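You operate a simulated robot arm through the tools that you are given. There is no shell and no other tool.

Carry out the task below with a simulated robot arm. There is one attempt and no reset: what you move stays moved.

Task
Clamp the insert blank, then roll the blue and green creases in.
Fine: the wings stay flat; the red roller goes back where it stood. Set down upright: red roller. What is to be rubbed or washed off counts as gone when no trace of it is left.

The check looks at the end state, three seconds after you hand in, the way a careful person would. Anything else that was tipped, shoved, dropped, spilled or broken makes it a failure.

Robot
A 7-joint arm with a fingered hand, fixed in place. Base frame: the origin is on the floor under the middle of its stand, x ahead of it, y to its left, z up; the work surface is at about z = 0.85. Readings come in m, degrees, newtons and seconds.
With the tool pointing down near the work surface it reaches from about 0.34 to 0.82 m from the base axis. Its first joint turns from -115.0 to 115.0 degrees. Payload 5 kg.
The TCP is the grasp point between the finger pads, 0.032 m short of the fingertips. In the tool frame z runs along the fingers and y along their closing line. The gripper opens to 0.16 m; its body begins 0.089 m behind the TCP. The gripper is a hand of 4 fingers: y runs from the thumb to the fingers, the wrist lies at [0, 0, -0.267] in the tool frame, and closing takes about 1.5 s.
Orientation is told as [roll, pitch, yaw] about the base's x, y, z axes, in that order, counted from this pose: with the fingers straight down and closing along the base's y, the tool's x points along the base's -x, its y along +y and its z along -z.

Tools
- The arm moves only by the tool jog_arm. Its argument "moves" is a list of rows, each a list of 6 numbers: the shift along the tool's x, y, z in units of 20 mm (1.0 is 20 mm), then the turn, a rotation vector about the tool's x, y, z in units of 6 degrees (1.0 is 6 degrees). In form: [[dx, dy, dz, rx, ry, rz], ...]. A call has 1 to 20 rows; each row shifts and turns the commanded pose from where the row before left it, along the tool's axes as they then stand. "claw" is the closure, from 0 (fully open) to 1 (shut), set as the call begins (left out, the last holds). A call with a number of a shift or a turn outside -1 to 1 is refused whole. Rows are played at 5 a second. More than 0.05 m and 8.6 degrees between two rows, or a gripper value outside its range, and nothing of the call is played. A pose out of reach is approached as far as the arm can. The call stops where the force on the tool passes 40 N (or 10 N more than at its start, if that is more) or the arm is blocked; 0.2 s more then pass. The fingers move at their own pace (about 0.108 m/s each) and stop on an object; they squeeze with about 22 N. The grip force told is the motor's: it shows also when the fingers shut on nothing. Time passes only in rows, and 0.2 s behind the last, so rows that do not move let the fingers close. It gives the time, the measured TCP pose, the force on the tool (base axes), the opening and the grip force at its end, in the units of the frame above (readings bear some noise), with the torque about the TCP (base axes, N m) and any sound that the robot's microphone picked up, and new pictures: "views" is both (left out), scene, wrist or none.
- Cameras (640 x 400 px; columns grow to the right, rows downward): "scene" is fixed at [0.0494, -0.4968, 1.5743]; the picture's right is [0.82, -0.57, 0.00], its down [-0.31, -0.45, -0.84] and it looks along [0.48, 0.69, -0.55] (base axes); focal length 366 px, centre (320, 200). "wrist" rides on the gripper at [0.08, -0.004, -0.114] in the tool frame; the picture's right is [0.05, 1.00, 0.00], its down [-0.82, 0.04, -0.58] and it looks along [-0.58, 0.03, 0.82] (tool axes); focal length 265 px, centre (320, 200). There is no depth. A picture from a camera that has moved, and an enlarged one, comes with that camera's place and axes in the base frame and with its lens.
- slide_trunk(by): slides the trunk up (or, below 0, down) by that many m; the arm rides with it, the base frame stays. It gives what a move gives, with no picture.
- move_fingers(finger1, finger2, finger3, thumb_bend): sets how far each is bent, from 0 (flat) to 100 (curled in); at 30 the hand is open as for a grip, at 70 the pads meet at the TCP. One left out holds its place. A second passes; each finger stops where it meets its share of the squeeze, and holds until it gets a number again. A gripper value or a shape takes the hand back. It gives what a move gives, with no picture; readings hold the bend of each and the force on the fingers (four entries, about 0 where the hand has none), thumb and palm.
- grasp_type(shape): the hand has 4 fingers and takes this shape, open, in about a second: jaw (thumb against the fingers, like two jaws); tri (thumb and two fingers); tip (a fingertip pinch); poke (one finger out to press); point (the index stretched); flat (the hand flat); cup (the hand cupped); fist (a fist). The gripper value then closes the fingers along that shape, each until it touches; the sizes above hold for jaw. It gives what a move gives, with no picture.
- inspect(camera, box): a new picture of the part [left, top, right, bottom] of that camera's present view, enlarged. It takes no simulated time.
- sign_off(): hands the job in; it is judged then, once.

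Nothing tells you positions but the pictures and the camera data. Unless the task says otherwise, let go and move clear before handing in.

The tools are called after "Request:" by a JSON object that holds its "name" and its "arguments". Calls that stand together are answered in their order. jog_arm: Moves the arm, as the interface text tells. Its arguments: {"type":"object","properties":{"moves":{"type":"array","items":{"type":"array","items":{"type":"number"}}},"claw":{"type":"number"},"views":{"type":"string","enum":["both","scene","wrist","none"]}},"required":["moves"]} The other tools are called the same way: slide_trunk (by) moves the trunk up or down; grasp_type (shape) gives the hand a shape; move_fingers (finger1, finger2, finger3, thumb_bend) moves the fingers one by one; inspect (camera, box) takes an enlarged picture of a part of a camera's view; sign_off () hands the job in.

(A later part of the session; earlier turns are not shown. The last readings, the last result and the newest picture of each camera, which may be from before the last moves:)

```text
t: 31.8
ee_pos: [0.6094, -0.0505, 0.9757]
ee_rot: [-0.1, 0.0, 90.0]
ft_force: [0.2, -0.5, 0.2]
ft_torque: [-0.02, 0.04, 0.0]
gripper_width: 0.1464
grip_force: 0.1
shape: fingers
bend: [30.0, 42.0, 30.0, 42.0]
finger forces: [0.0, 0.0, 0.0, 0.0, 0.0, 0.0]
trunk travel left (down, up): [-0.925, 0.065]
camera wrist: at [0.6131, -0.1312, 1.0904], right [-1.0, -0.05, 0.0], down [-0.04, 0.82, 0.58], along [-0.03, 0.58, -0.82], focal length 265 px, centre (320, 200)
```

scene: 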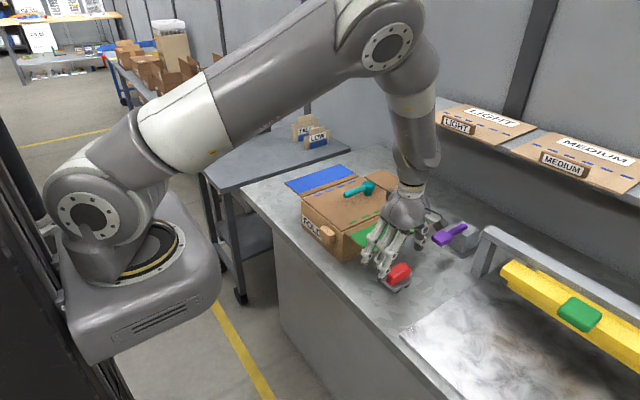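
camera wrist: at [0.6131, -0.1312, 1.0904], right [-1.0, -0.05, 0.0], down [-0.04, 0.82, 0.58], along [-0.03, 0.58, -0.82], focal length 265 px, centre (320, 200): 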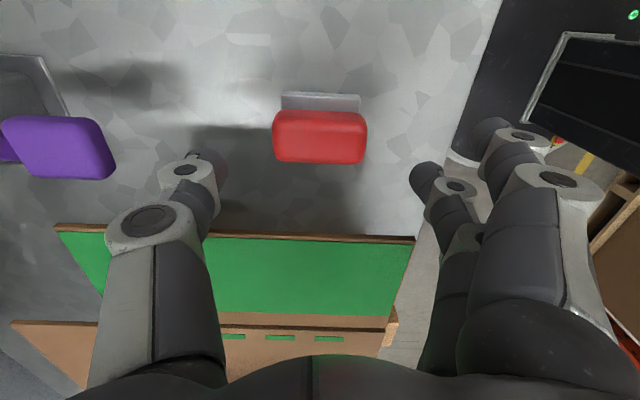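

Everything lines up: handle centred between middle finger and thumb, the wing well clear. Descending to grip height (TCP z≈0.895).

Request:
{"name": "jog_arm", "arguments": {"moves": [[0, 0, 1, 0, 0, 0], [0, 0, 1, 0, 0, 0], [0, 0, 1, 0, 0, 0], [0, 0, 1, 0, 0, 0]]}}

Request:
{"name": "inspect", "arguments": {"camera": "scene", "box": [350, 210, 450, 300]}}

```text
t: 32.8
ee_pos: [0.6092, -0.0525, 0.8982]
ee_rot: [0.0, 0.1, 90.0]
ft_force: [-1.1, -10.2, 6.2]
ft_torque: [0.87, 0.26, 0.61]
gripper_width: 0.1465
grip_force: 5.5
shape: fingers
bend: [30.0, 42.0, 30.0, 42.0]
finger forces: [0.1, 0.1, 10.1, 0.0, 0.0, 0.0]
trunk travel left (down, up): [-0.925, 0.065]
camera wrist: at [0.6129, -0.134, 1.0107], right [-1.0, -0.05, 0.0], down [-0.04, 0.82, 0.58], along [-0.03, 0.58, -0.82], focal length 265 px, centre (320, 200)
```

scene: 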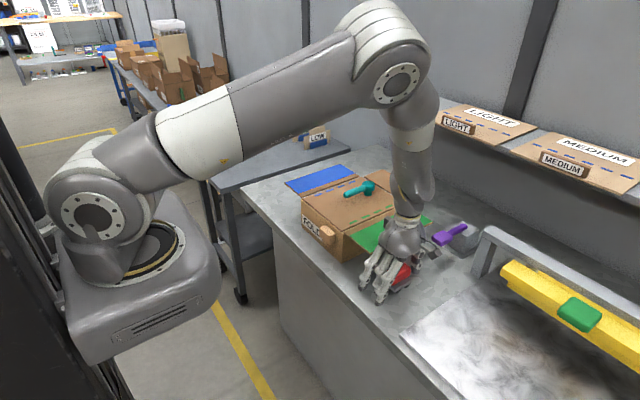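
wrist: 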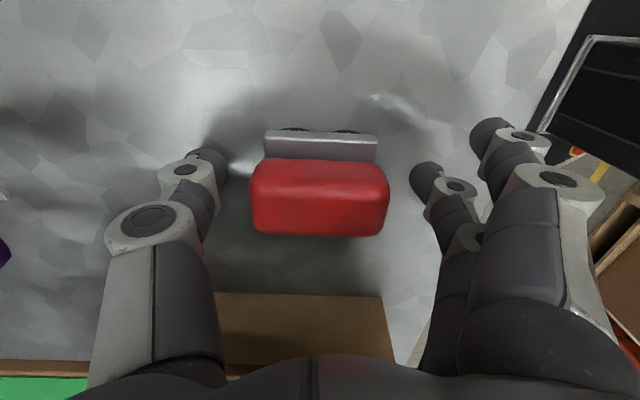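

```text
4.44 times, centred on (400, 255) of scene
camera zoom: at [0.0494, -0.4968, 1.5743], right [0.82, -0.57, 0.0], down [-0.31, -0.45, -0.84], along [0.48, 0.69, -0.55], focal length 1625 px, centre (-36, -44)
```

zoom: 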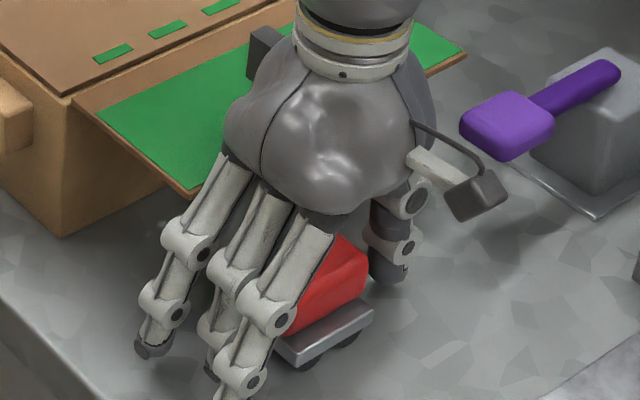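

Finger 3 is pressing on the green wing's edge (10 N). I'll back straight up right away and check the wing.

Request:
{"name": "jog_arm", "arguments": {"moves": [[0.2, 0, -0.5, 0, 0, 0], [0, 0, -1, 0, 0, 0], [0, 0, -1, 0, 0, 0], [0, 0, -1, 0, 0, 0], [0, 0, -1, 0, 0, 0], [0, 0, -1, 0, 0, 0]]}}

Request:
{"name": "inspect", "arguments": {"camera": "scene", "box": [330, 180, 450, 300]}}

```text
t: 34.2
ee_pos: [0.6079, -0.0553, 1.007]
ee_rot: [0.0, 0.1, 90.0]
ft_force: [-0.7, -0.9, -0.4]
ft_torque: [-0.02, -0.02, 0.0]
gripper_width: 0.1464
grip_force: 0.1
shape: fingers
bend: [30.0, 42.0, 30.0, 42.0]
finger forces: [0.0, 0.1, 0.1, 0.1, 0.0, 0.1]
trunk travel left (down, up): [-0.925, 0.065]
camera wrist: at [0.6109, -0.1354, 1.1208], right [-1.0, -0.05, 0.0], down [-0.04, 0.82, 0.58], along [-0.03, 0.58, -0.82], focal length 265 px, centre (320, 200)
```

scene: 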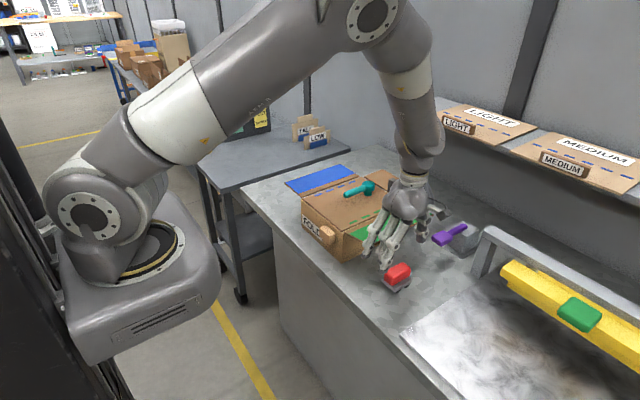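
wrist: 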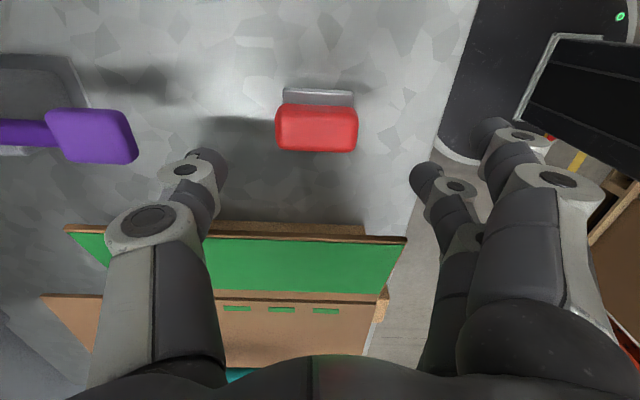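

```text
3.33 times, centred on (390, 240) of scene
camera zoom: at [0.0494, -0.4968, 1.5743], right [0.82, -0.57, 0.0], down [-0.31, -0.45, -0.84], along [0.48, 0.69, -0.55], focal length 1219 px, centre (87, 67)
```

zoom: 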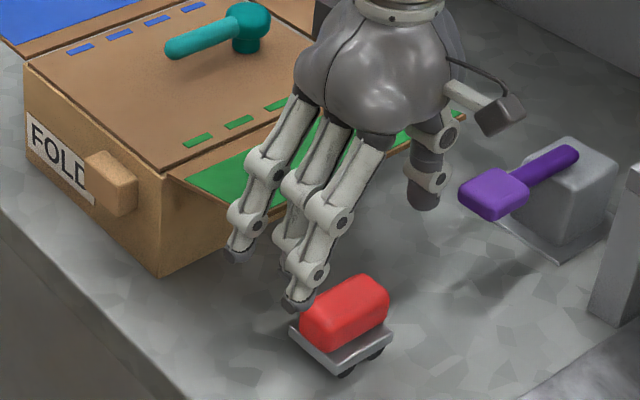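

The wing's outer edge looks raised a little after that contact. I'll back off to get a clear view of it before doing anything else.

Request:
{"name": "jog_arm", "arguments": {"moves": [[0.5, 0, -1, 0, 0, 0], [1, 0, -1, 0, 0, 0], [1, 0, -1, 0, 0, 0], [1, 0.5, -1, 0, 0, 0], [1, 0.5, -1, 0, 0, 0], [1, 0.5, -1, 0, 0, 0]]}}

Request:
{"name": "inspect", "arguments": {"camera": "scene", "box": [270, 150, 450, 270]}}

Request:
{"name": "inspect", "arguments": {"camera": "wrist", "box": [160, 130, 400, 280]}}

```text
t: 35.6
ee_pos: [0.5949, -0.1306, 1.0948]
ee_rot: [-0.1, 0.1, 90.0]
ft_force: [-0.1, -0.2, 0.4]
ft_torque: [0.04, -0.01, 0.02]
gripper_width: 0.1468
grip_force: 0.0
shape: fingers
bend: [30.0, 42.0, 30.0, 42.0]
finger forces: [0.0, 0.1, 0.0, 0.0, 0.0, 0.0]
out of reach, approached as far as the arm can: row 5, 6
trunk travel left (down, up): [-0.925, 0.065]
camera wrist: at [0.5985, -0.212, 1.2075], right [-1.0, -0.05, 0.0], down [-0.04, 0.82, 0.58], along [-0.03, 0.58, -0.82], focal length 265 px, centre (320, 200)
```

scene: 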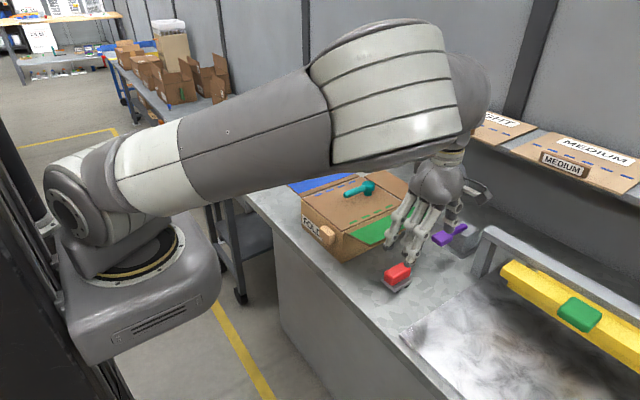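
wrist: 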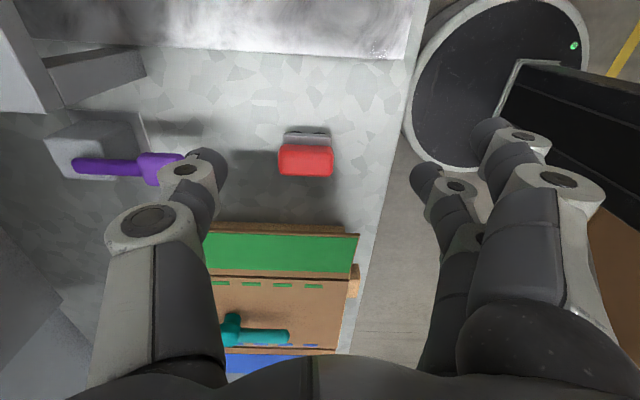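

```text
3.33 times, centred on (360, 210) of scene
camera zoom: at [0.0494, -0.4968, 1.5743], right [0.82, -0.57, 0.0], down [-0.31, -0.45, -0.84], along [0.48, 0.69, -0.55], focal length 1219 px, centre (187, 167)
```

zoom: 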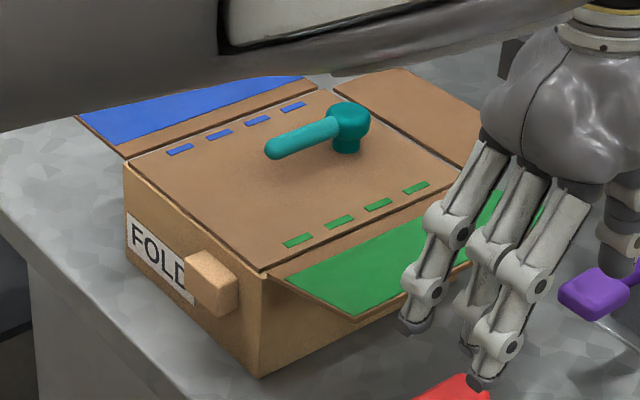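

```text
2.67 times, centred on (280, 205) of wrist
camera zoom: at [0.5985, -0.212, 1.2075], right [-1.0, -0.05, 0.0], down [-0.04, 0.82, 0.58], along [-0.03, 0.58, -0.82], focal length 708 px, centre (427, 187)
```

zoom: 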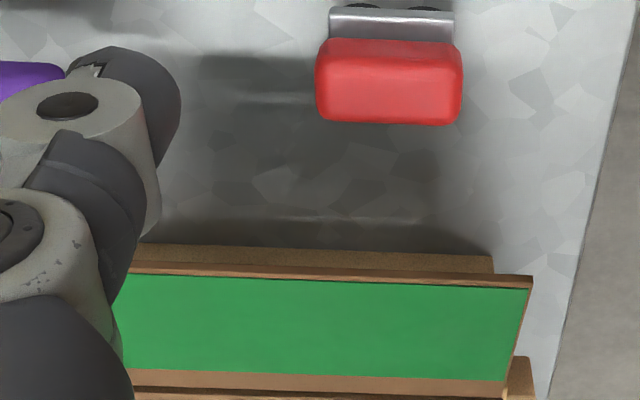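

The green wing was lifted about 15° by the finger on the way out (hinge seems to hold by friction). I'll press it gently back to flat with closed fingertips: first position over the wing, above contact height.

Request:
{"name": "jog_arm", "arguments": {"moves": [[-0.9875, -0.406, 0, 0, 0, 0], [-0.9875, -0.406, 0, 0, 0, 0], [-0.9875, -0.406, 0, 0, 0, 0], [-0.9875, -0.406, 0, 0, 0, 0], [-0.9875, -0.406, 0, 0, 0, 0], [-0.9875, -0.406, 0, 0, 0, 0], [-0.9875, -0.406, 0, 0, 0, 0], [-0.9875, -0.406, 0, 0, 0, 0]], "claw": 1.0}}

Request:
{"name": "inspect", "arguments": {"camera": "scene", "box": [310, 140, 450, 260]}}

```text
t: 37.4
ee_pos: [0.6598, 0.0286, 1.093]
ee_rot: [0.0, 0.2, 90.0]
ft_force: [0.5, -0.6, -0.6]
ft_torque: [0.0, 0.03, 0.02]
gripper_width: 0.0
grip_force: 21.9
shape: jaw
bend: [69.0, 62.0, 69.0, 66.0]
finger forces: [0.0, 0.1, 0.0, 0.1, 0.0, 0.1]
trunk travel left (down, up): [-0.925, 0.065]
camera wrist: at [0.6636, -0.0526, 1.2066], right [-1.0, -0.05, 0.0], down [-0.04, 0.82, 0.58], along [-0.03, 0.58, -0.82], focal length 265 px, centre (320, 200)
```

scene: 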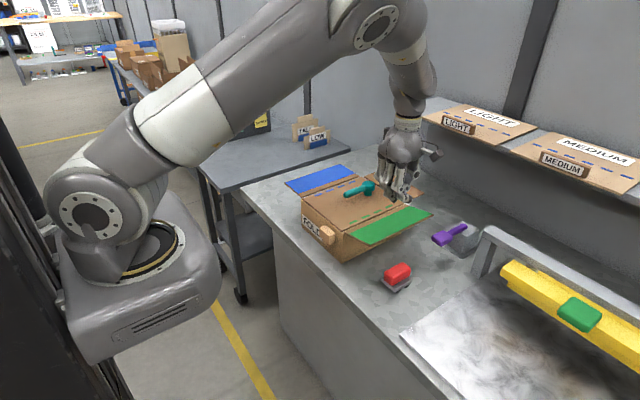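
wrist: 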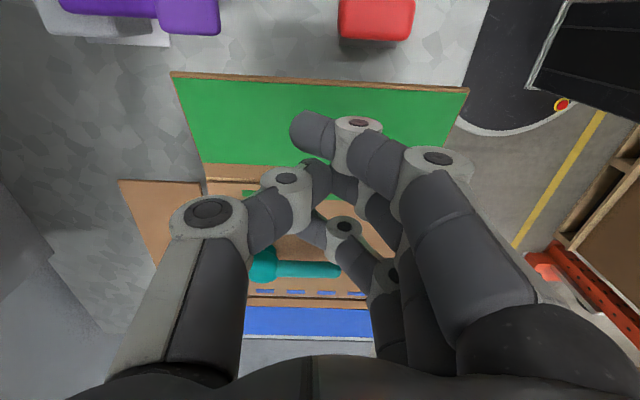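

```text
3.33 times, centred on (380, 200) of scene
camera zoom: at [0.0494, -0.4968, 1.5743], right [0.82, -0.57, 0.0], down [-0.31, -0.45, -0.84], along [0.48, 0.69, -0.55], focal length 1219 px, centre (120, 200)
```

zoom: 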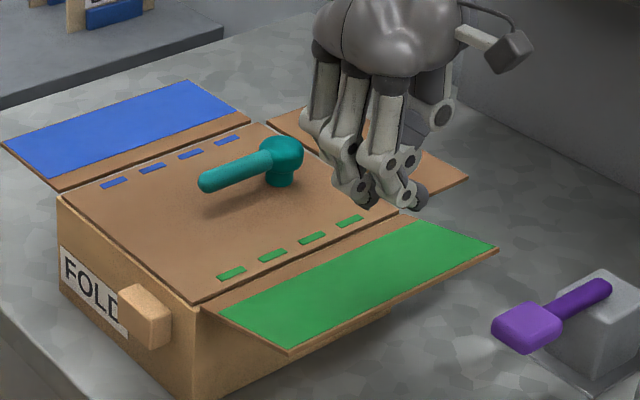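

The hand is above the lifted wing, clear of the lever. Descending toward first contact, then in small steps.

Request:
{"name": "jog_arm", "arguments": {"moves": [[0, 0, 0.9, 0, 0, 0], [0, 0, 0.9, 0, 0, 0], [0, 0, 0.9, 0, 0, 0], [0, 0, 0.9, 0, 0, 0]], "views": "none"}}

Request:
{"name": "jog_arm", "arguments": {"moves": [[0, 0, 0.25, 0, 0, 0], [0, 0, 0.25, 0, 0, 0]]}}

Request:
{"name": "inspect", "arguments": {"camera": "scene", "box": [310, 140, 450, 260]}}

```text
t: 38.4
ee_pos: [0.6614, 0.0301, 1.0206]
ee_rot: [0.0, 0.0, 90.0]
ft_force: [1.0, -0.4, 0.1]
ft_torque: [-0.01, -0.03, 0.01]
gripper_width: 0.0
grip_force: 21.4
shape: jaw
bend: [69.0, 62.0, 69.0, 66.0]
finger forces: [0.0, 0.1, 0.0, 0.1, 0.0, 0.0]
trunk travel left (down, up): [-0.925, 0.065]
```

```text
t: 39.0
ee_pos: [0.6601, 0.0284, 1.011]
ee_rot: [0.0, 0.1, 90.0]
ft_force: [-0.3, -0.2, 1.3]
ft_torque: [0.0, 0.02, -0.02]
gripper_width: 0.0001
grip_force: 22.1
shape: jaw
bend: [69.0, 62.0, 69.0, 66.0]
finger forces: [0.0, 0.1, 0.1, 0.1, 0.0, 0.0]
trunk travel left (down, up): [-0.925, 0.065]
camera wrist: at [0.6646, -0.0535, 1.1248], right [-1.0, -0.05, 0.0], down [-0.04, 0.82, 0.58], along [-0.03, 0.58, -0.82], focal length 265 px, centre (320, 200)
```

scene: 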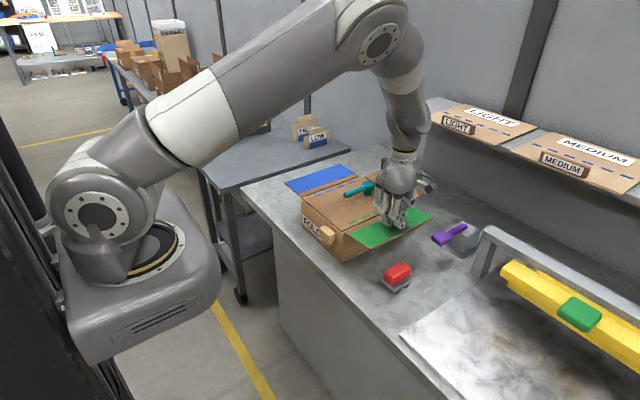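
wrist: 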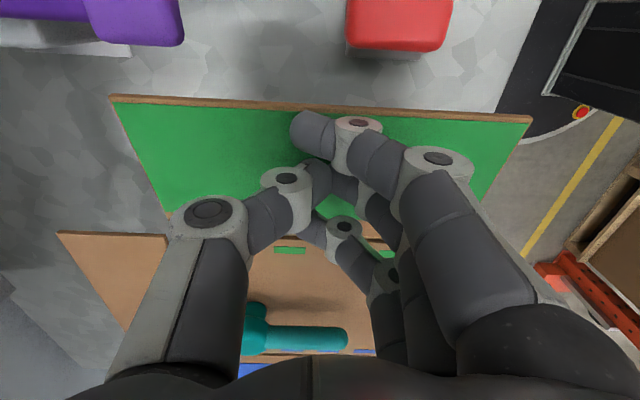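

```text
3.33 times, centred on (380, 200) of scene
camera zoom: at [0.0494, -0.4968, 1.5743], right [0.82, -0.57, 0.0], down [-0.31, -0.45, -0.84], along [0.48, 0.69, -0.55], focal length 1219 px, centre (120, 200)
```

zoom: 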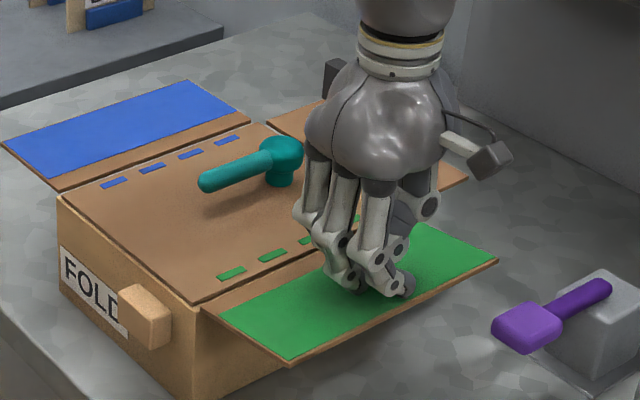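

The wing follows down with very little force (about 1 N). I'll lower another 10 mm and compare with the original flat position (corner at pixel ~(288, 380) in this zoom).

Request:
{"name": "jog_arm", "arguments": {"moves": [[0, 0, 0.2, 0, 0, 0], [0, 0, 0.2, 0, 0, 0], [0, 0, 0.1, 0, 0, 0]], "views": "none"}}

Request:
{"name": "inspect", "arguments": {"camera": "scene", "box": [310, 140, 450, 260]}}

```text
t: 39.8
ee_pos: [0.6607, 0.0283, 1.0009]
ee_rot: [0.1, -0.1, 90.0]
ft_force: [-0.4, 0.2, 1.0]
ft_torque: [0.01, 0.02, 0.02]
gripper_width: 0.0003
grip_force: 22.1
shape: jaw
bend: [69.0, 62.0, 69.0, 66.0]
finger forces: [0.0, 0.0, 0.0, 0.0, 0.0, 0.1]
trunk travel left (down, up): [-0.925, 0.065]
```

```text
3.33 times, centred on (380, 200) of scene
camera zoom: at [0.0494, -0.4968, 1.5743], right [0.82, -0.57, 0.0], down [-0.31, -0.45, -0.84], along [0.48, 0.69, -0.55], focal length 1219 px, centre (120, 200)
```

zoom: 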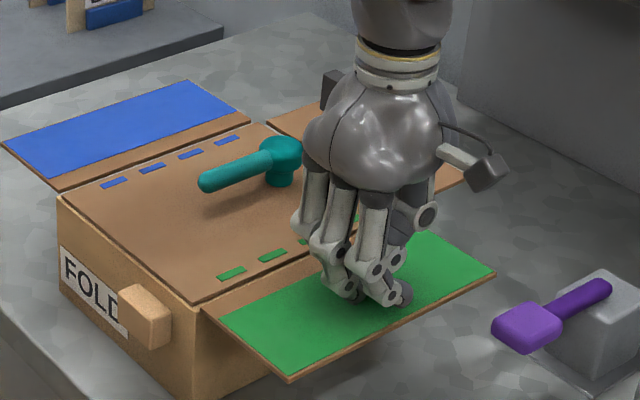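

Request:
{"name": "inspect", "arguments": {"camera": "scene", "box": [270, 150, 450, 270]}}

Request:
{"name": "inspect", "arguments": {"camera": "scene", "box": [330, 220, 390, 260]}}

Request:
{"name": "inspect", "arguments": {"camera": "scene", "box": [395, 195, 440, 225]}}

```text
3.33 times, centred on (360, 210) of scene
camera zoom: at [0.0494, -0.4968, 1.5743], right [0.82, -0.57, 0.0], down [-0.31, -0.45, -0.84], along [0.48, 0.69, -0.55], focal length 1219 px, centre (187, 167)
```

zoom: 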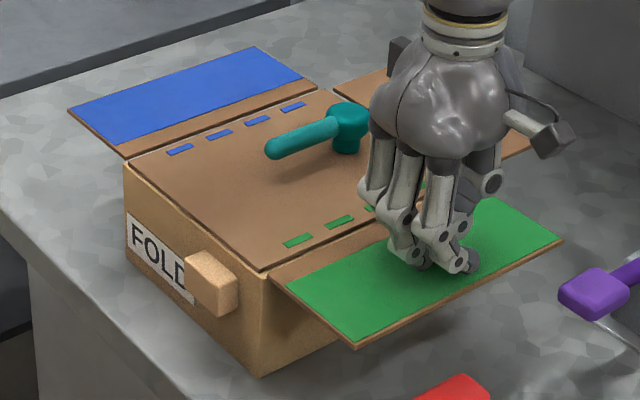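

```text
10.00 times, centred on (360, 240) of scene
camera zoom: at [0.0494, -0.4968, 1.5743], right [0.82, -0.57, 0.0], down [-0.31, -0.45, -0.84], along [0.48, 0.69, -0.55], focal length 3656 px, centre (-80, -200)
```

zoom: 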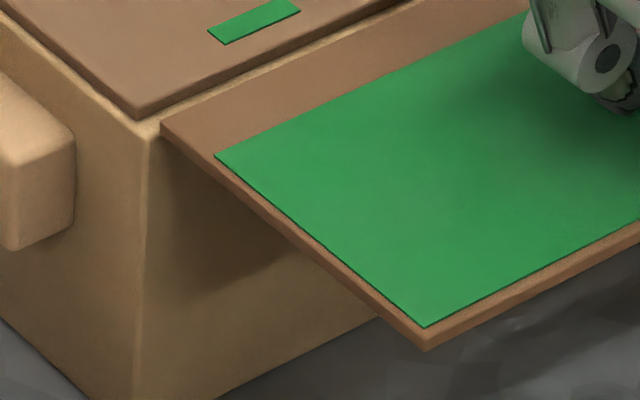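

```text
13.33 times, centred on (418, 210) of scene
camera zoom: at [0.0494, -0.4968, 1.5743], right [0.82, -0.57, 0.0], down [-0.31, -0.45, -0.84], along [0.48, 0.69, -0.55], focal length 4875 px, centre (-980, 67)
```

zoom: 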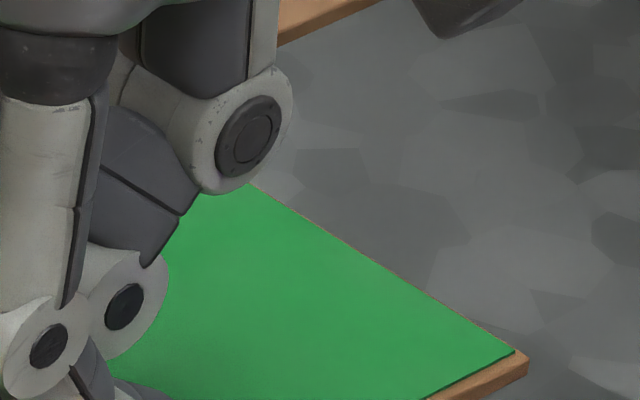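

The wing's corners are back at their original pixels ((355,348) and (563,243) vs. (355,347) and (563,243) at the start), so it is flat again. I'll lift off straight up and verify it stays.

Request:
{"name": "jog_arm", "arguments": {"moves": [[0, 0, -0.3, 0, 0, 0], [0, 0, -0.6, 0, 0, 0], [0, 0, -1, 0, 0, 0], [0, 0, -1, 0, 0, 0], [0, 0, -1, 0, 0, 0], [0, 0, -1, 0, 0, 0], [0, 0, -1, 0, 0, 0], [0, 0, -1, 0, 0, 0]]}}

Request:
{"name": "inspect", "arguments": {"camera": "scene", "box": [270, 150, 450, 270]}}

Request:
{"name": "inspect", "arguments": {"camera": "scene", "box": [330, 220, 390, 260]}}

```text
t: 41.6
ee_pos: [0.6617, 0.0279, 1.1401]
ee_rot: [0.0, 0.0, 90.0]
ft_force: [-0.3, -0.5, 0.6]
ft_torque: [0.0, -0.03, 0.01]
gripper_width: 0.0
grip_force: 21.9
shape: jaw
bend: [69.0, 62.0, 69.0, 66.0]
finger forces: [0.1, 0.0, 0.0, 0.0, 0.0, 0.1]
trunk travel left (down, up): [-0.925, 0.065]
camera wrist: at [0.6649, -0.0536, 1.2531], right [-1.0, -0.05, 0.0], down [-0.04, 0.82, 0.58], along [-0.03, 0.58, -0.82], focal length 265 px, centre (320, 200)
```

scene: 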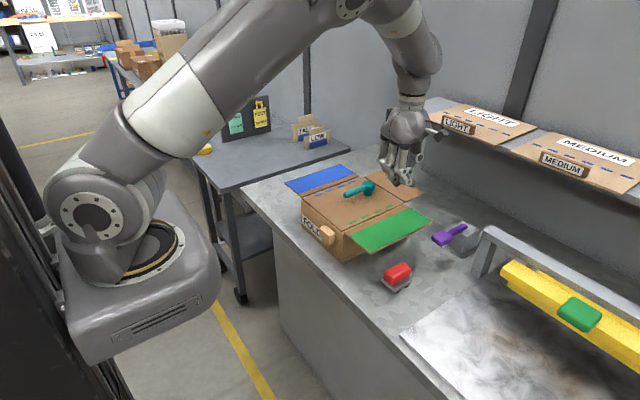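
wrist: 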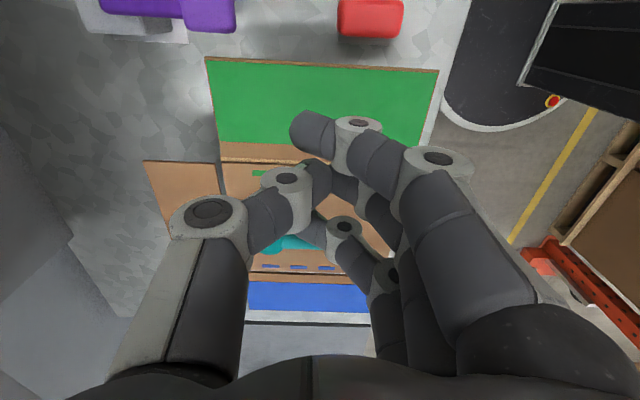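

```text
3.33 times, centred on (360, 210) of scene
camera zoom: at [0.0494, -0.4968, 1.5743], right [0.82, -0.57, 0.0], down [-0.31, -0.45, -0.84], along [0.48, 0.69, -0.55], focal length 1219 px, centre (187, 167)
```

zoom: 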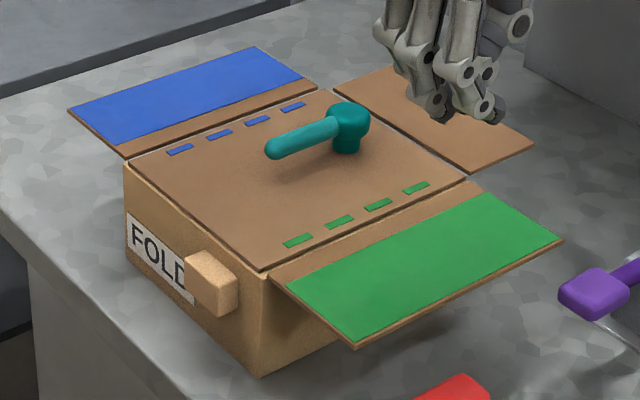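

```text
10.00 times, centred on (360, 240) of scene
camera zoom: at [0.0494, -0.4968, 1.5743], right [0.82, -0.57, 0.0], down [-0.31, -0.45, -0.84], along [0.48, 0.69, -0.55], focal length 3656 px, centre (-80, -200)
```

zoom: 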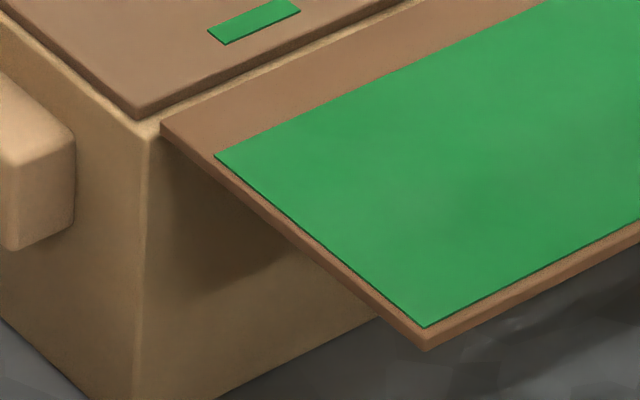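

The wing is flat exactly as at the start, and nothing else moved. To grip the roller with clearance I'll yaw the hand 10° further (100°) so finger 3 swings away from the wing, and set fingers for a middle-finger/thumb pinch.

Request:
{"name": "move_fingers", "arguments": {"finger1": 30, "finger2": 42, "finger3": 30, "thumb_bend": 42}}

Request:
{"name": "jog_arm", "arguments": {"moves": [[0, 0, 0, 0, 0, -0.8333], [0, 0, 0, 0, 0, -0.8333], [0.881, 0.824, 0, 0, 0, 0], [0.881, 0.824, 0, 0, 0, 0], [0.881, 0.824, 0, 0, 0, 0], [0.881, 0.824, 0, 0, 0, 0]]}}

```text
t: 42.6
ee_pos: [0.6616, 0.0278, 1.1393]
ee_rot: [0.0, 0.0, 90.0]
ft_force: [0.6, -0.4, -0.3]
ft_torque: [0.03, 0.02, -0.03]
gripper_width: 0.1462
grip_force: 0.0
shape: fingers
bend: [30.0, 42.0, 30.0, 42.0]
finger forces: [0.1, 0.1, 0.1, 0.1, 0.1, 0.0]
trunk travel left (down, up): [-0.925, 0.065]
```

```text
t: 44.0
ee_pos: [0.6001, -0.0489, 1.1405]
ee_rot: [-0.1, -0.1, 94.9]
ft_force: [-0.3, 0.6, -0.2]
ft_torque: [0.0, -0.02, -0.02]
gripper_width: 0.1463
grip_force: 0.2
shape: fingers
bend: [30.0, 42.0, 30.0, 42.0]
finger forces: [0.0, 0.0, 0.0, 0.0, 0.1, 0.1]
out of reach, approached as far as the arm can: row 2
trunk travel left (down, up): [-0.925, 0.065]
camera wrist: at [0.6104, -0.1293, 1.2544], right [-0.99, -0.14, 0.0], down [-0.11, 0.81, 0.58], along [-0.08, 0.57, -0.82], focal length 265 px, centre (320, 200)
```

scene: 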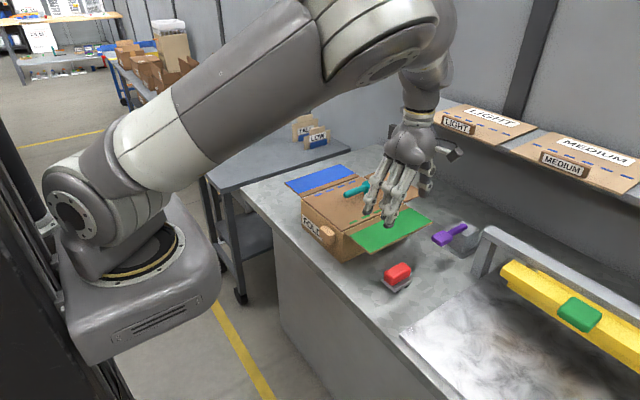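
wrist: 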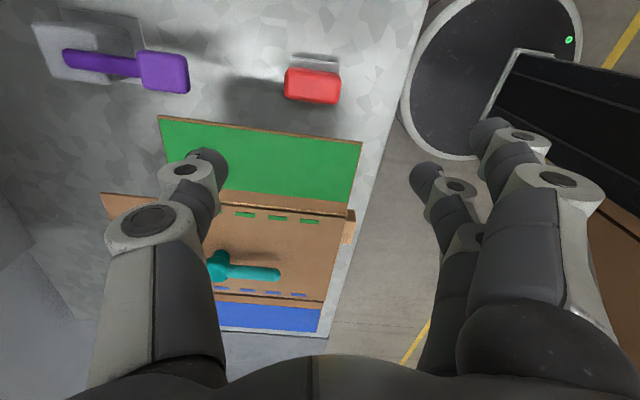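

The arm can't yaw past 95° here. Instead I'll keep yaw 90° and lean the hand 10° toward -y (about the pinch axis), which swings finger 3's upper link away from the wing without misaligning the pinch. I stop at z≈0.98 to check.

Request:
{"name": "jog_arm", "arguments": {"moves": [[0, 0, 0, 0, 0, 0.82], [0, 0, 0, 0, -0.8333, 0], [0, 0, 0, 0, -0.8333, 0]], "views": "none"}}

Request:
{"name": "jog_arm", "arguments": {"moves": [[0.2, -0.056, 0.984, 0, 0, 0], [0.2, -0.056, 0.984, 0, 0, 0], [0.2, -0.056, 0.984, 0, 0, 0], [0.2, -0.056, 0.984, 0, 0, 0], [0.2, -0.056, 0.984, 0, 0, 0], [0.2, -0.056, 0.984, 0, 0, 0], [0.2, -0.056, 0.984, 0, 0, 0], [0.2, -0.056, 0.984, 0, 0, 0]]}}

Request:
{"name": "inspect", "arguments": {"camera": "scene", "box": [340, 180, 460, 300]}}

```text
t: 44.8
ee_pos: [0.5999, -0.0509, 1.1398]
ee_rot: [0.0, -10.0, 90.0]
ft_force: [0.3, -1.1, 0.3]
ft_torque: [0.03, 0.02, 0.0]
gripper_width: 0.1468
grip_force: 0.0
shape: fingers
bend: [30.0, 42.0, 30.0, 42.0]
finger forces: [0.0, 0.1, 0.0, 0.1, 0.0, 0.0]
trunk travel left (down, up): [-0.925, 0.065]
```

```text
t: 46.6
ee_pos: [0.6095, -0.0518, 0.9774]
ee_rot: [-0.1, -9.9, 90.0]
ft_force: [0.0, 0.2, 1.0]
ft_torque: [0.0, 0.0, -0.01]
gripper_width: 0.1463
grip_force: 0.1
shape: fingers
bend: [30.0, 42.0, 30.0, 42.0]
finger forces: [0.0, 0.0, 0.1, 0.0, 0.1, 0.1]
trunk travel left (down, up): [-0.925, 0.065]
camera wrist: at [0.6138, -0.1509, 1.0755], right [-1.0, -0.05, -0.01], down [-0.04, 0.7, 0.71], along [-0.03, 0.71, -0.7], focal length 265 px, centre (320, 200)
```

scene: 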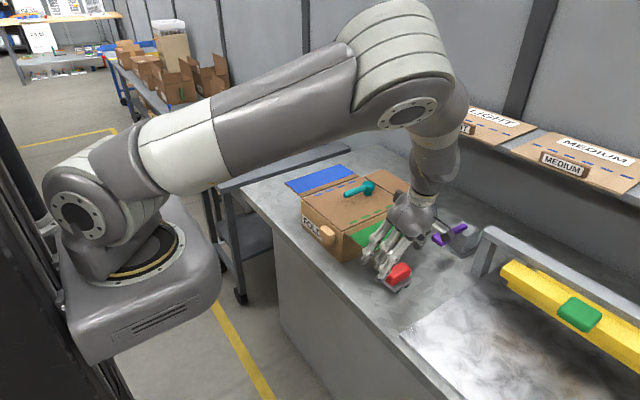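
wrist: 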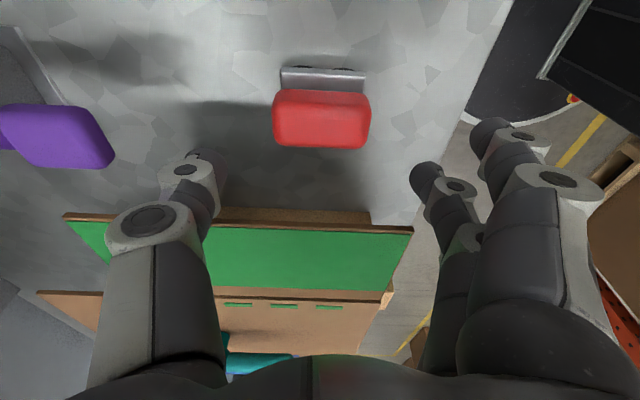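

```text
3.33 times, centred on (400, 240) of scene
camera zoom: at [0.0494, -0.4968, 1.5743], right [0.82, -0.57, 0.0], down [-0.31, -0.45, -0.84], along [0.48, 0.69, -0.55], focal length 1219 px, centre (53, 67)
```

zoom: 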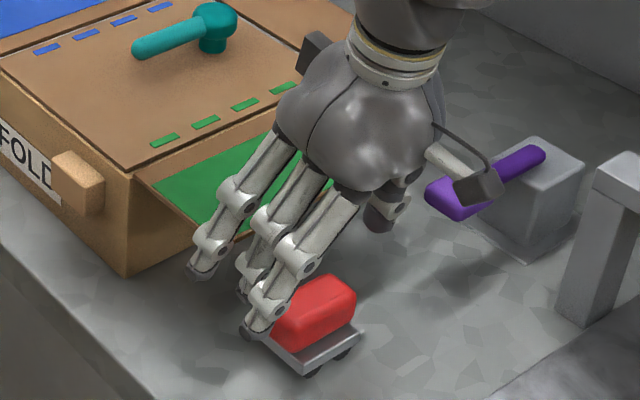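

Aligned: handle centred between the pinch fingers and finger 3 now leans clear of the wing. Descending in two steps and watching finger forces.

Request:
{"name": "jog_arm", "arguments": {"moves": [[0.183, 0, 0.95, 0, 0, 0], [0.183, 0, 0.95, 0, 0, 0]], "views": "none"}}

Request:
{"name": "inspect", "arguments": {"camera": "scene", "box": [330, 200, 450, 300]}}

Request:
{"name": "inspect", "arguments": {"camera": "wrist", "box": [0, 0, 640, 400]}}

```text
t: 47.2
ee_pos: [0.6093, -0.0515, 0.9404]
ee_rot: [0.0, -10.0, 90.0]
ft_force: [0.1, -1.1, -0.3]
ft_torque: [0.03, 0.03, 0.0]
gripper_width: 0.1465
grip_force: 0.1
shape: fingers
bend: [30.0, 42.0, 30.0, 42.0]
finger forces: [0.0, 0.0, 0.0, 0.0, 0.1, 0.0]
trunk travel left (down, up): [-0.925, 0.065]
```

```text
4.00 times, centred on (390, 250) of scene
camera zoom: at [0.0494, -0.4968, 1.5743], right [0.82, -0.57, 0.0], down [-0.31, -0.45, -0.84], along [0.48, 0.69, -0.55], focal length 1462 px, centre (40, 0)
```

zoom: 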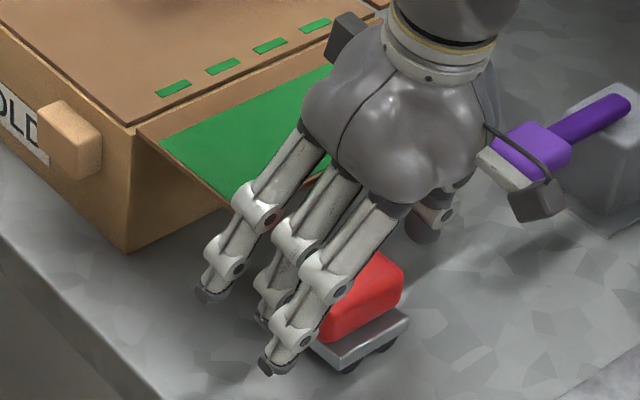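

```text
1.00 times, centred on (320, 200) of wrist (not enlarged: the box is as wide or as high as the picture)
camera zoom: at [0.6131, -0.1519, 1.038], right [-1.0, -0.05, -0.01], down [-0.04, 0.7, 0.71], along [-0.03, 0.71, -0.7], focal length 265 px, centre (320, 200)
```

zoom: 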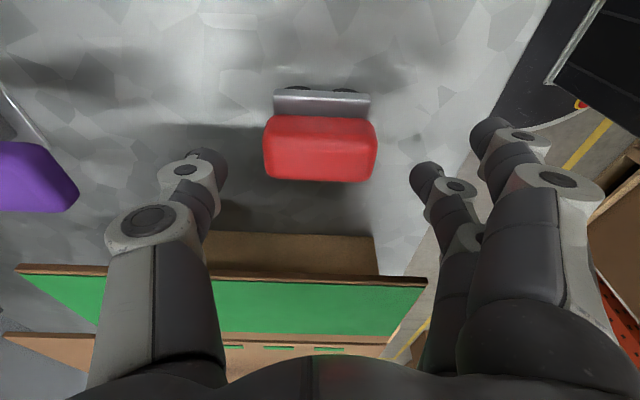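

Still no contact and a clear gap to the wing. Final 4 cm down.

Request:
{"name": "jog_arm", "arguments": {"moves": [[0.21, 0, 0.99, 0, 0, 0], [0.21, 0, 0.99, 0, 0, 0]], "views": "wrist"}}

Request:
{"name": "inspect", "arguments": {"camera": "scene", "box": [330, 200, 450, 300]}}

```text
t: 47.8
ee_pos: [0.6111, -0.0545, 0.901]
ee_rot: [0.0, -10.0, 90.1]
ft_force: [-0.1, 0.2, -0.4]
ft_torque: [-0.01, 0.0, -0.02]
gripper_width: 0.1464
grip_force: 0.1
shape: fingers
bend: [30.0, 42.0, 30.0, 42.0]
finger forces: [0.0, 0.0, 0.0, 0.0, 0.1, 0.0]
trunk travel left (down, up): [-0.925, 0.065]
camera wrist: at [0.6142, -0.1536, 0.998], right [-1.0, -0.05, -0.01], down [-0.04, 0.7, 0.71], along [-0.03, 0.71, -0.7], focal length 265 px, centre (320, 200)
```

wrist: 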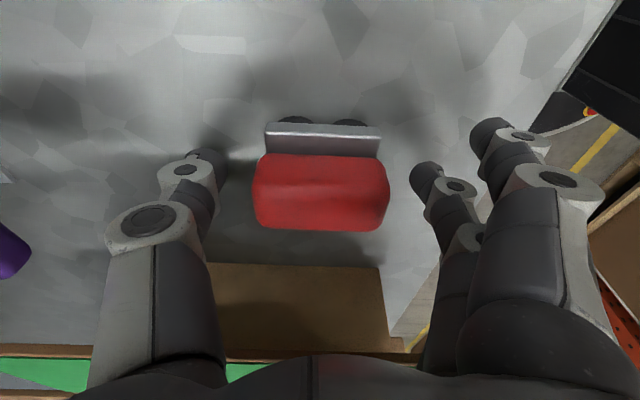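

```text
4.00 times, centred on (390, 250) of scene
camera zoom: at [0.0494, -0.4968, 1.5743], right [0.82, -0.57, 0.0], down [-0.31, -0.45, -0.84], along [0.48, 0.69, -0.55], focal length 1462 px, centre (40, 0)
```

zoom: 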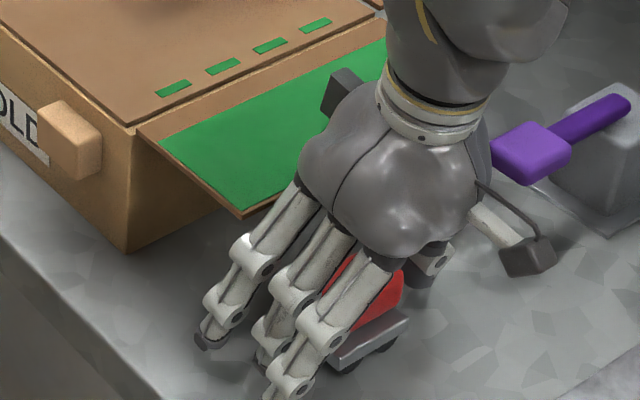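

Request:
{"name": "inspect", "arguments": {"camera": "scene", "box": [330, 220, 390, 260]}}

Request:
{"name": "inspect", "arguments": {"camera": "wrist", "box": [150, 90, 470, 290]}}

```text
10.00 times, centred on (360, 240) of scene
camera zoom: at [0.0494, -0.4968, 1.5743], right [0.82, -0.57, 0.0], down [-0.31, -0.45, -0.84], along [0.48, 0.69, -0.55], focal length 3656 px, centre (-80, -200)
```

zoom: 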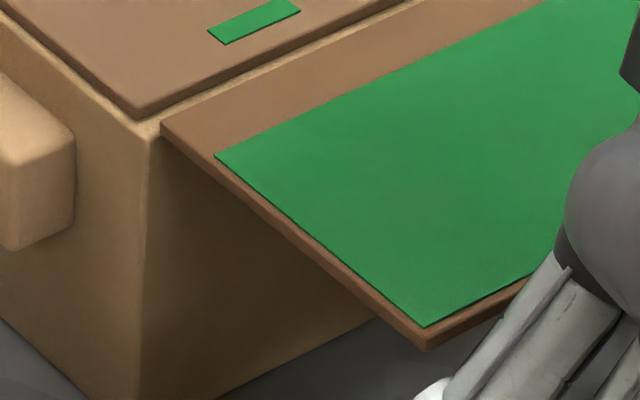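

```text
2.00 times, centred on (310, 190) of wrist
camera zoom: at [0.6142, -0.1536, 0.998], right [-1.0, -0.05, -0.01], down [-0.04, 0.7, 0.71], along [-0.03, 0.71, -0.7], focal length 531 px, centre (340, 220)
```

zoom: 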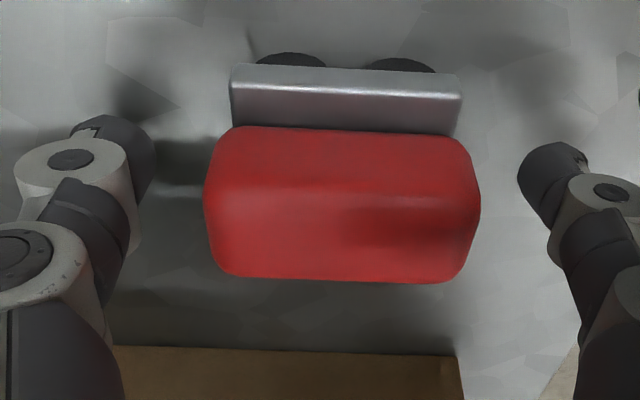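

The wing is flat and the handle sits squarely between thumb and middle finger. Closing the pinch now.

Request:
{"name": "move_fingers", "arguments": {"finger2": 70, "thumb_bend": 70}}

Request:
{"name": "inspect", "arguments": {"camera": "wrist", "box": [150, 90, 470, 290]}}

Request:
{"name": "inspect", "arguments": {"camera": "scene", "box": [330, 200, 450, 300]}}

```text
t: 48.8
ee_pos: [0.611, -0.0534, 0.9001]
ee_rot: [0.0, -10.0, 90.1]
ft_force: [-0.1, 0.6, -2.7]
ft_torque: [-0.04, -0.06, -0.01]
gripper_width: 0.1079
grip_force: 14.2
shape: fingers
bend: [30.0, 46.0, 30.0, 66.0]
finger forces: [0.0, 14.2, 0.0, 0.0, 14.1, 0.0]
trunk travel left (down, up): [-0.925, 0.065]
```

```text
2.00 times, centred on (310, 190) of wrist
camera zoom: at [0.6141, -0.1536, 0.9982], right [-1.0, -0.05, -0.01], down [-0.04, 0.7, 0.71], along [-0.03, 0.71, -0.7], focal length 531 px, centre (340, 220)
```

zoom: 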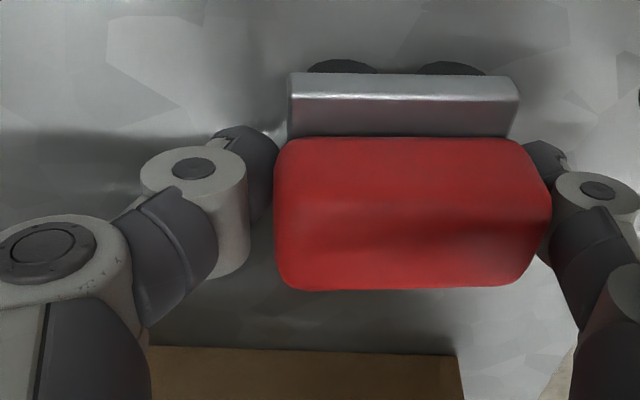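

```text
4.00 times, centred on (390, 250) of scene
camera zoom: at [0.0494, -0.4968, 1.5743], right [0.82, -0.57, 0.0], down [-0.31, -0.45, -0.84], along [0.48, 0.69, -0.55], focal length 1462 px, centre (40, 0)
```

zoom: 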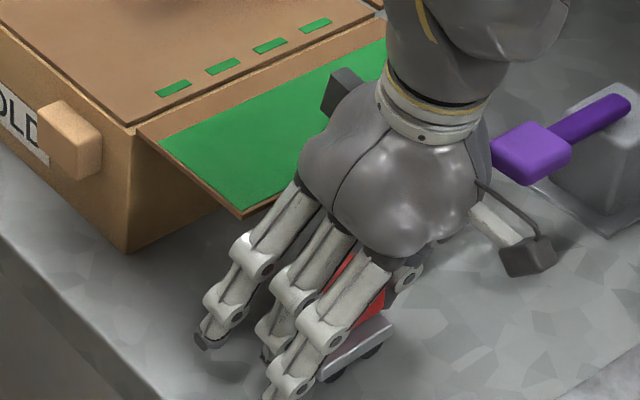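

The pinch holds at 14 N on both sides; closing slid the roller about 18 mm toward -x on its wheels (I'll account for that when returning it: centre is now TCP x − 0.018). Lifting 2 cm to test the hold.

Request:
{"name": "jog_arm", "arguments": {"moves": [[-0.087, 0, -0.4925, 0, 0, 0], [-0.087, 0, -0.4925, 0, 0, 0]], "views": "wrist"}}

Request:
{"name": "inspect", "arguments": {"camera": "wrist", "box": [150, 90, 470, 290]}}

Request:
{"name": "inspect", "arguments": {"camera": "scene", "box": [340, 210, 440, 300]}}

```text
t: 49.4
ee_pos: [0.6116, -0.0537, 0.9209]
ee_rot: [-0.1, -10.1, 90.1]
ft_force: [-0.7, 0.4, -1.7]
ft_torque: [-0.03, -0.08, 0.01]
gripper_width: 0.1078
grip_force: 14.4
shape: fingers
bend: [30.0, 46.0, 30.0, 66.0]
finger forces: [0.1, 14.3, 0.1, 0.0, 14.0, 0.1]
trunk travel left (down, up): [-0.925, 0.065]
camera wrist: at [0.6149, -0.1539, 1.0183], right [-1.0, -0.05, -0.01], down [-0.04, 0.7, 0.71], along [-0.03, 0.71, -0.7], focal length 265 px, centre (320, 200)
```

wrist: 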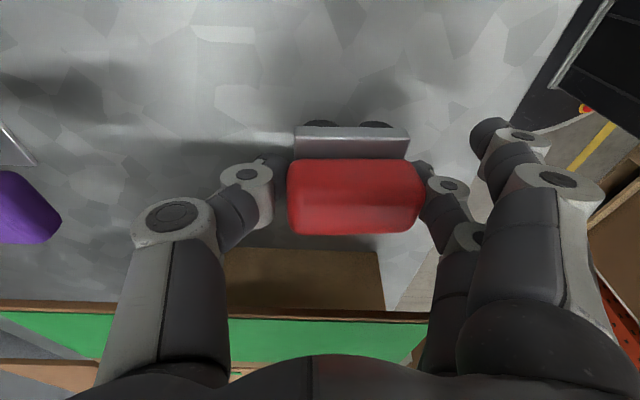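

```text
2.00 times, centred on (310, 190) of wrist
camera zoom: at [0.6149, -0.1539, 1.0183], right [-1.0, -0.05, -0.01], down [-0.04, 0.7, 0.71], along [-0.03, 0.71, -0.7], focal length 531 px, centre (340, 220)
```

zoom: 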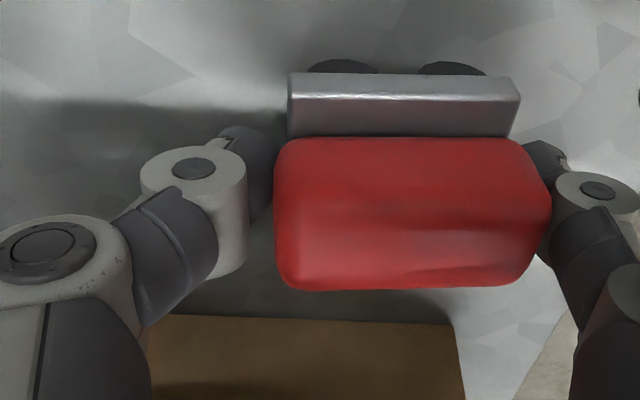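

```text
4.44 times, centred on (390, 255) of scene
camera zoom: at [0.0494, -0.4968, 1.5743], right [0.82, -0.57, 0.0], down [-0.31, -0.45, -0.84], along [0.48, 0.69, -0.55], focal length 1625 px, centre (9, -44)
```

zoom: 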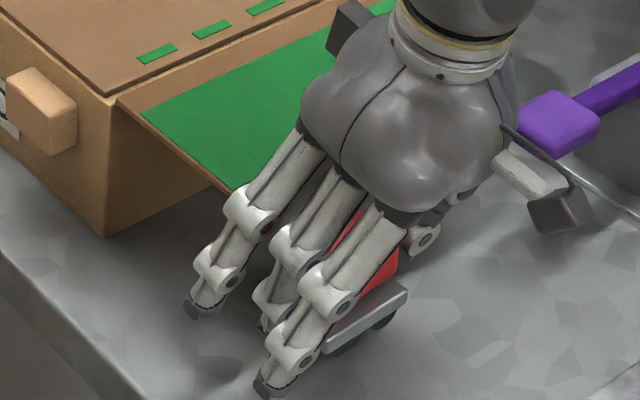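

The roller hangs steadily in the grip, unchanged relative to the hand. I'll lift it well above the block, then carry it over to the start of the blue crease.

Request:
{"name": "jog_arm", "arguments": {"moves": [[-0.173, 0, -0.98, 0, 0, 0], [-0.173, 0, -0.98, 0, 0, 0], [-0.173, 0, -0.98, 0, 0, 0], [-0.173, 0, -0.98, 0, 0, 0], [-0.173, 0, -0.98, 0, 0, 0], [-0.173, 0, -0.98, 0, 0, 0], [-0.173, 0, -0.98, 0, 0, 0], [-0.173, 0, -0.98, 0, 0, 0], [-0.173, 0, -0.98, 0, 0, 0]]}}

Request:
{"name": "inspect", "arguments": {"camera": "scene", "box": [270, 150, 450, 270]}}

```text
t: 51.4
ee_pos: [0.6098, -0.0546, 1.0998]
ee_rot: [0.0, -10.1, 90.1]
ft_force: [-0.3, -1.0, -1.7]
ft_torque: [0.02, -0.03, -0.02]
gripper_width: 0.1079
grip_force: 14.1
shape: fingers
bend: [30.0, 46.0, 30.0, 66.0]
finger forces: [0.0, 14.3, 0.0, 0.1, 14.1, 0.1]
trunk travel left (down, up): [-0.925, 0.065]
camera wrist: at [0.6132, -0.1543, 1.1968], right [-1.0, -0.05, -0.01], down [-0.04, 0.7, 0.71], along [-0.03, 0.71, -0.7], focal length 265 px, centre (320, 200)
```

scene: 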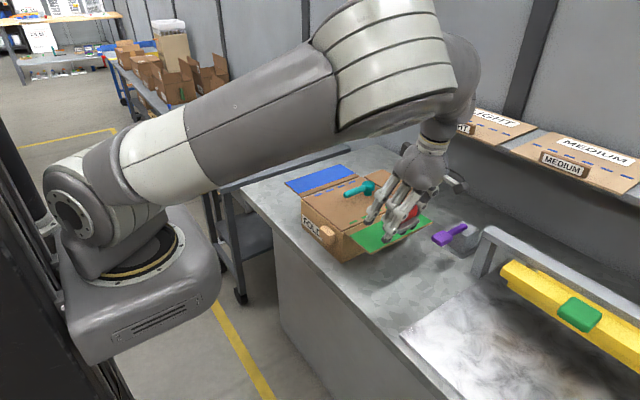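
wrist: 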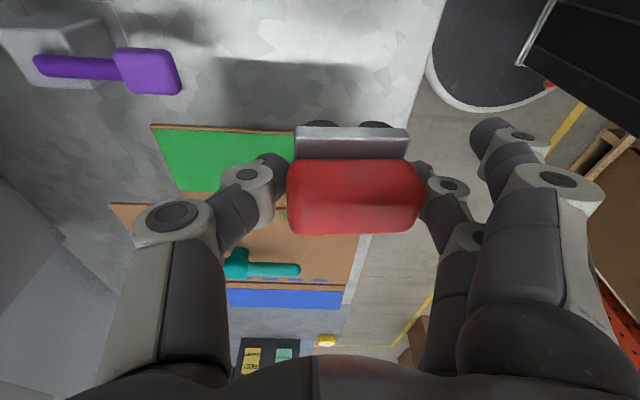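

```text
3.33 times, centred on (360, 210) of scene
camera zoom: at [0.0494, -0.4968, 1.5743], right [0.82, -0.57, 0.0], down [-0.31, -0.45, -0.84], along [0.48, 0.69, -0.55], focal length 1219 px, centre (187, 167)
```

zoom: 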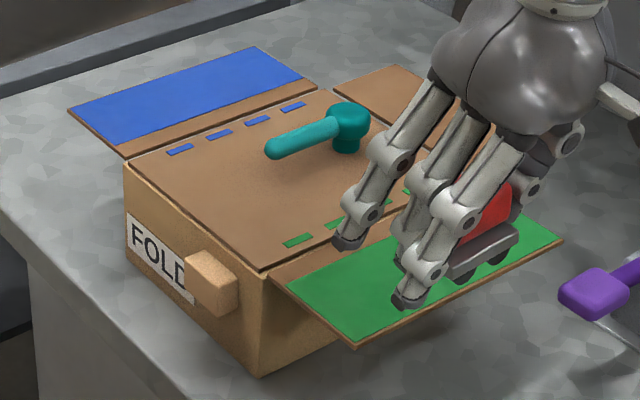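

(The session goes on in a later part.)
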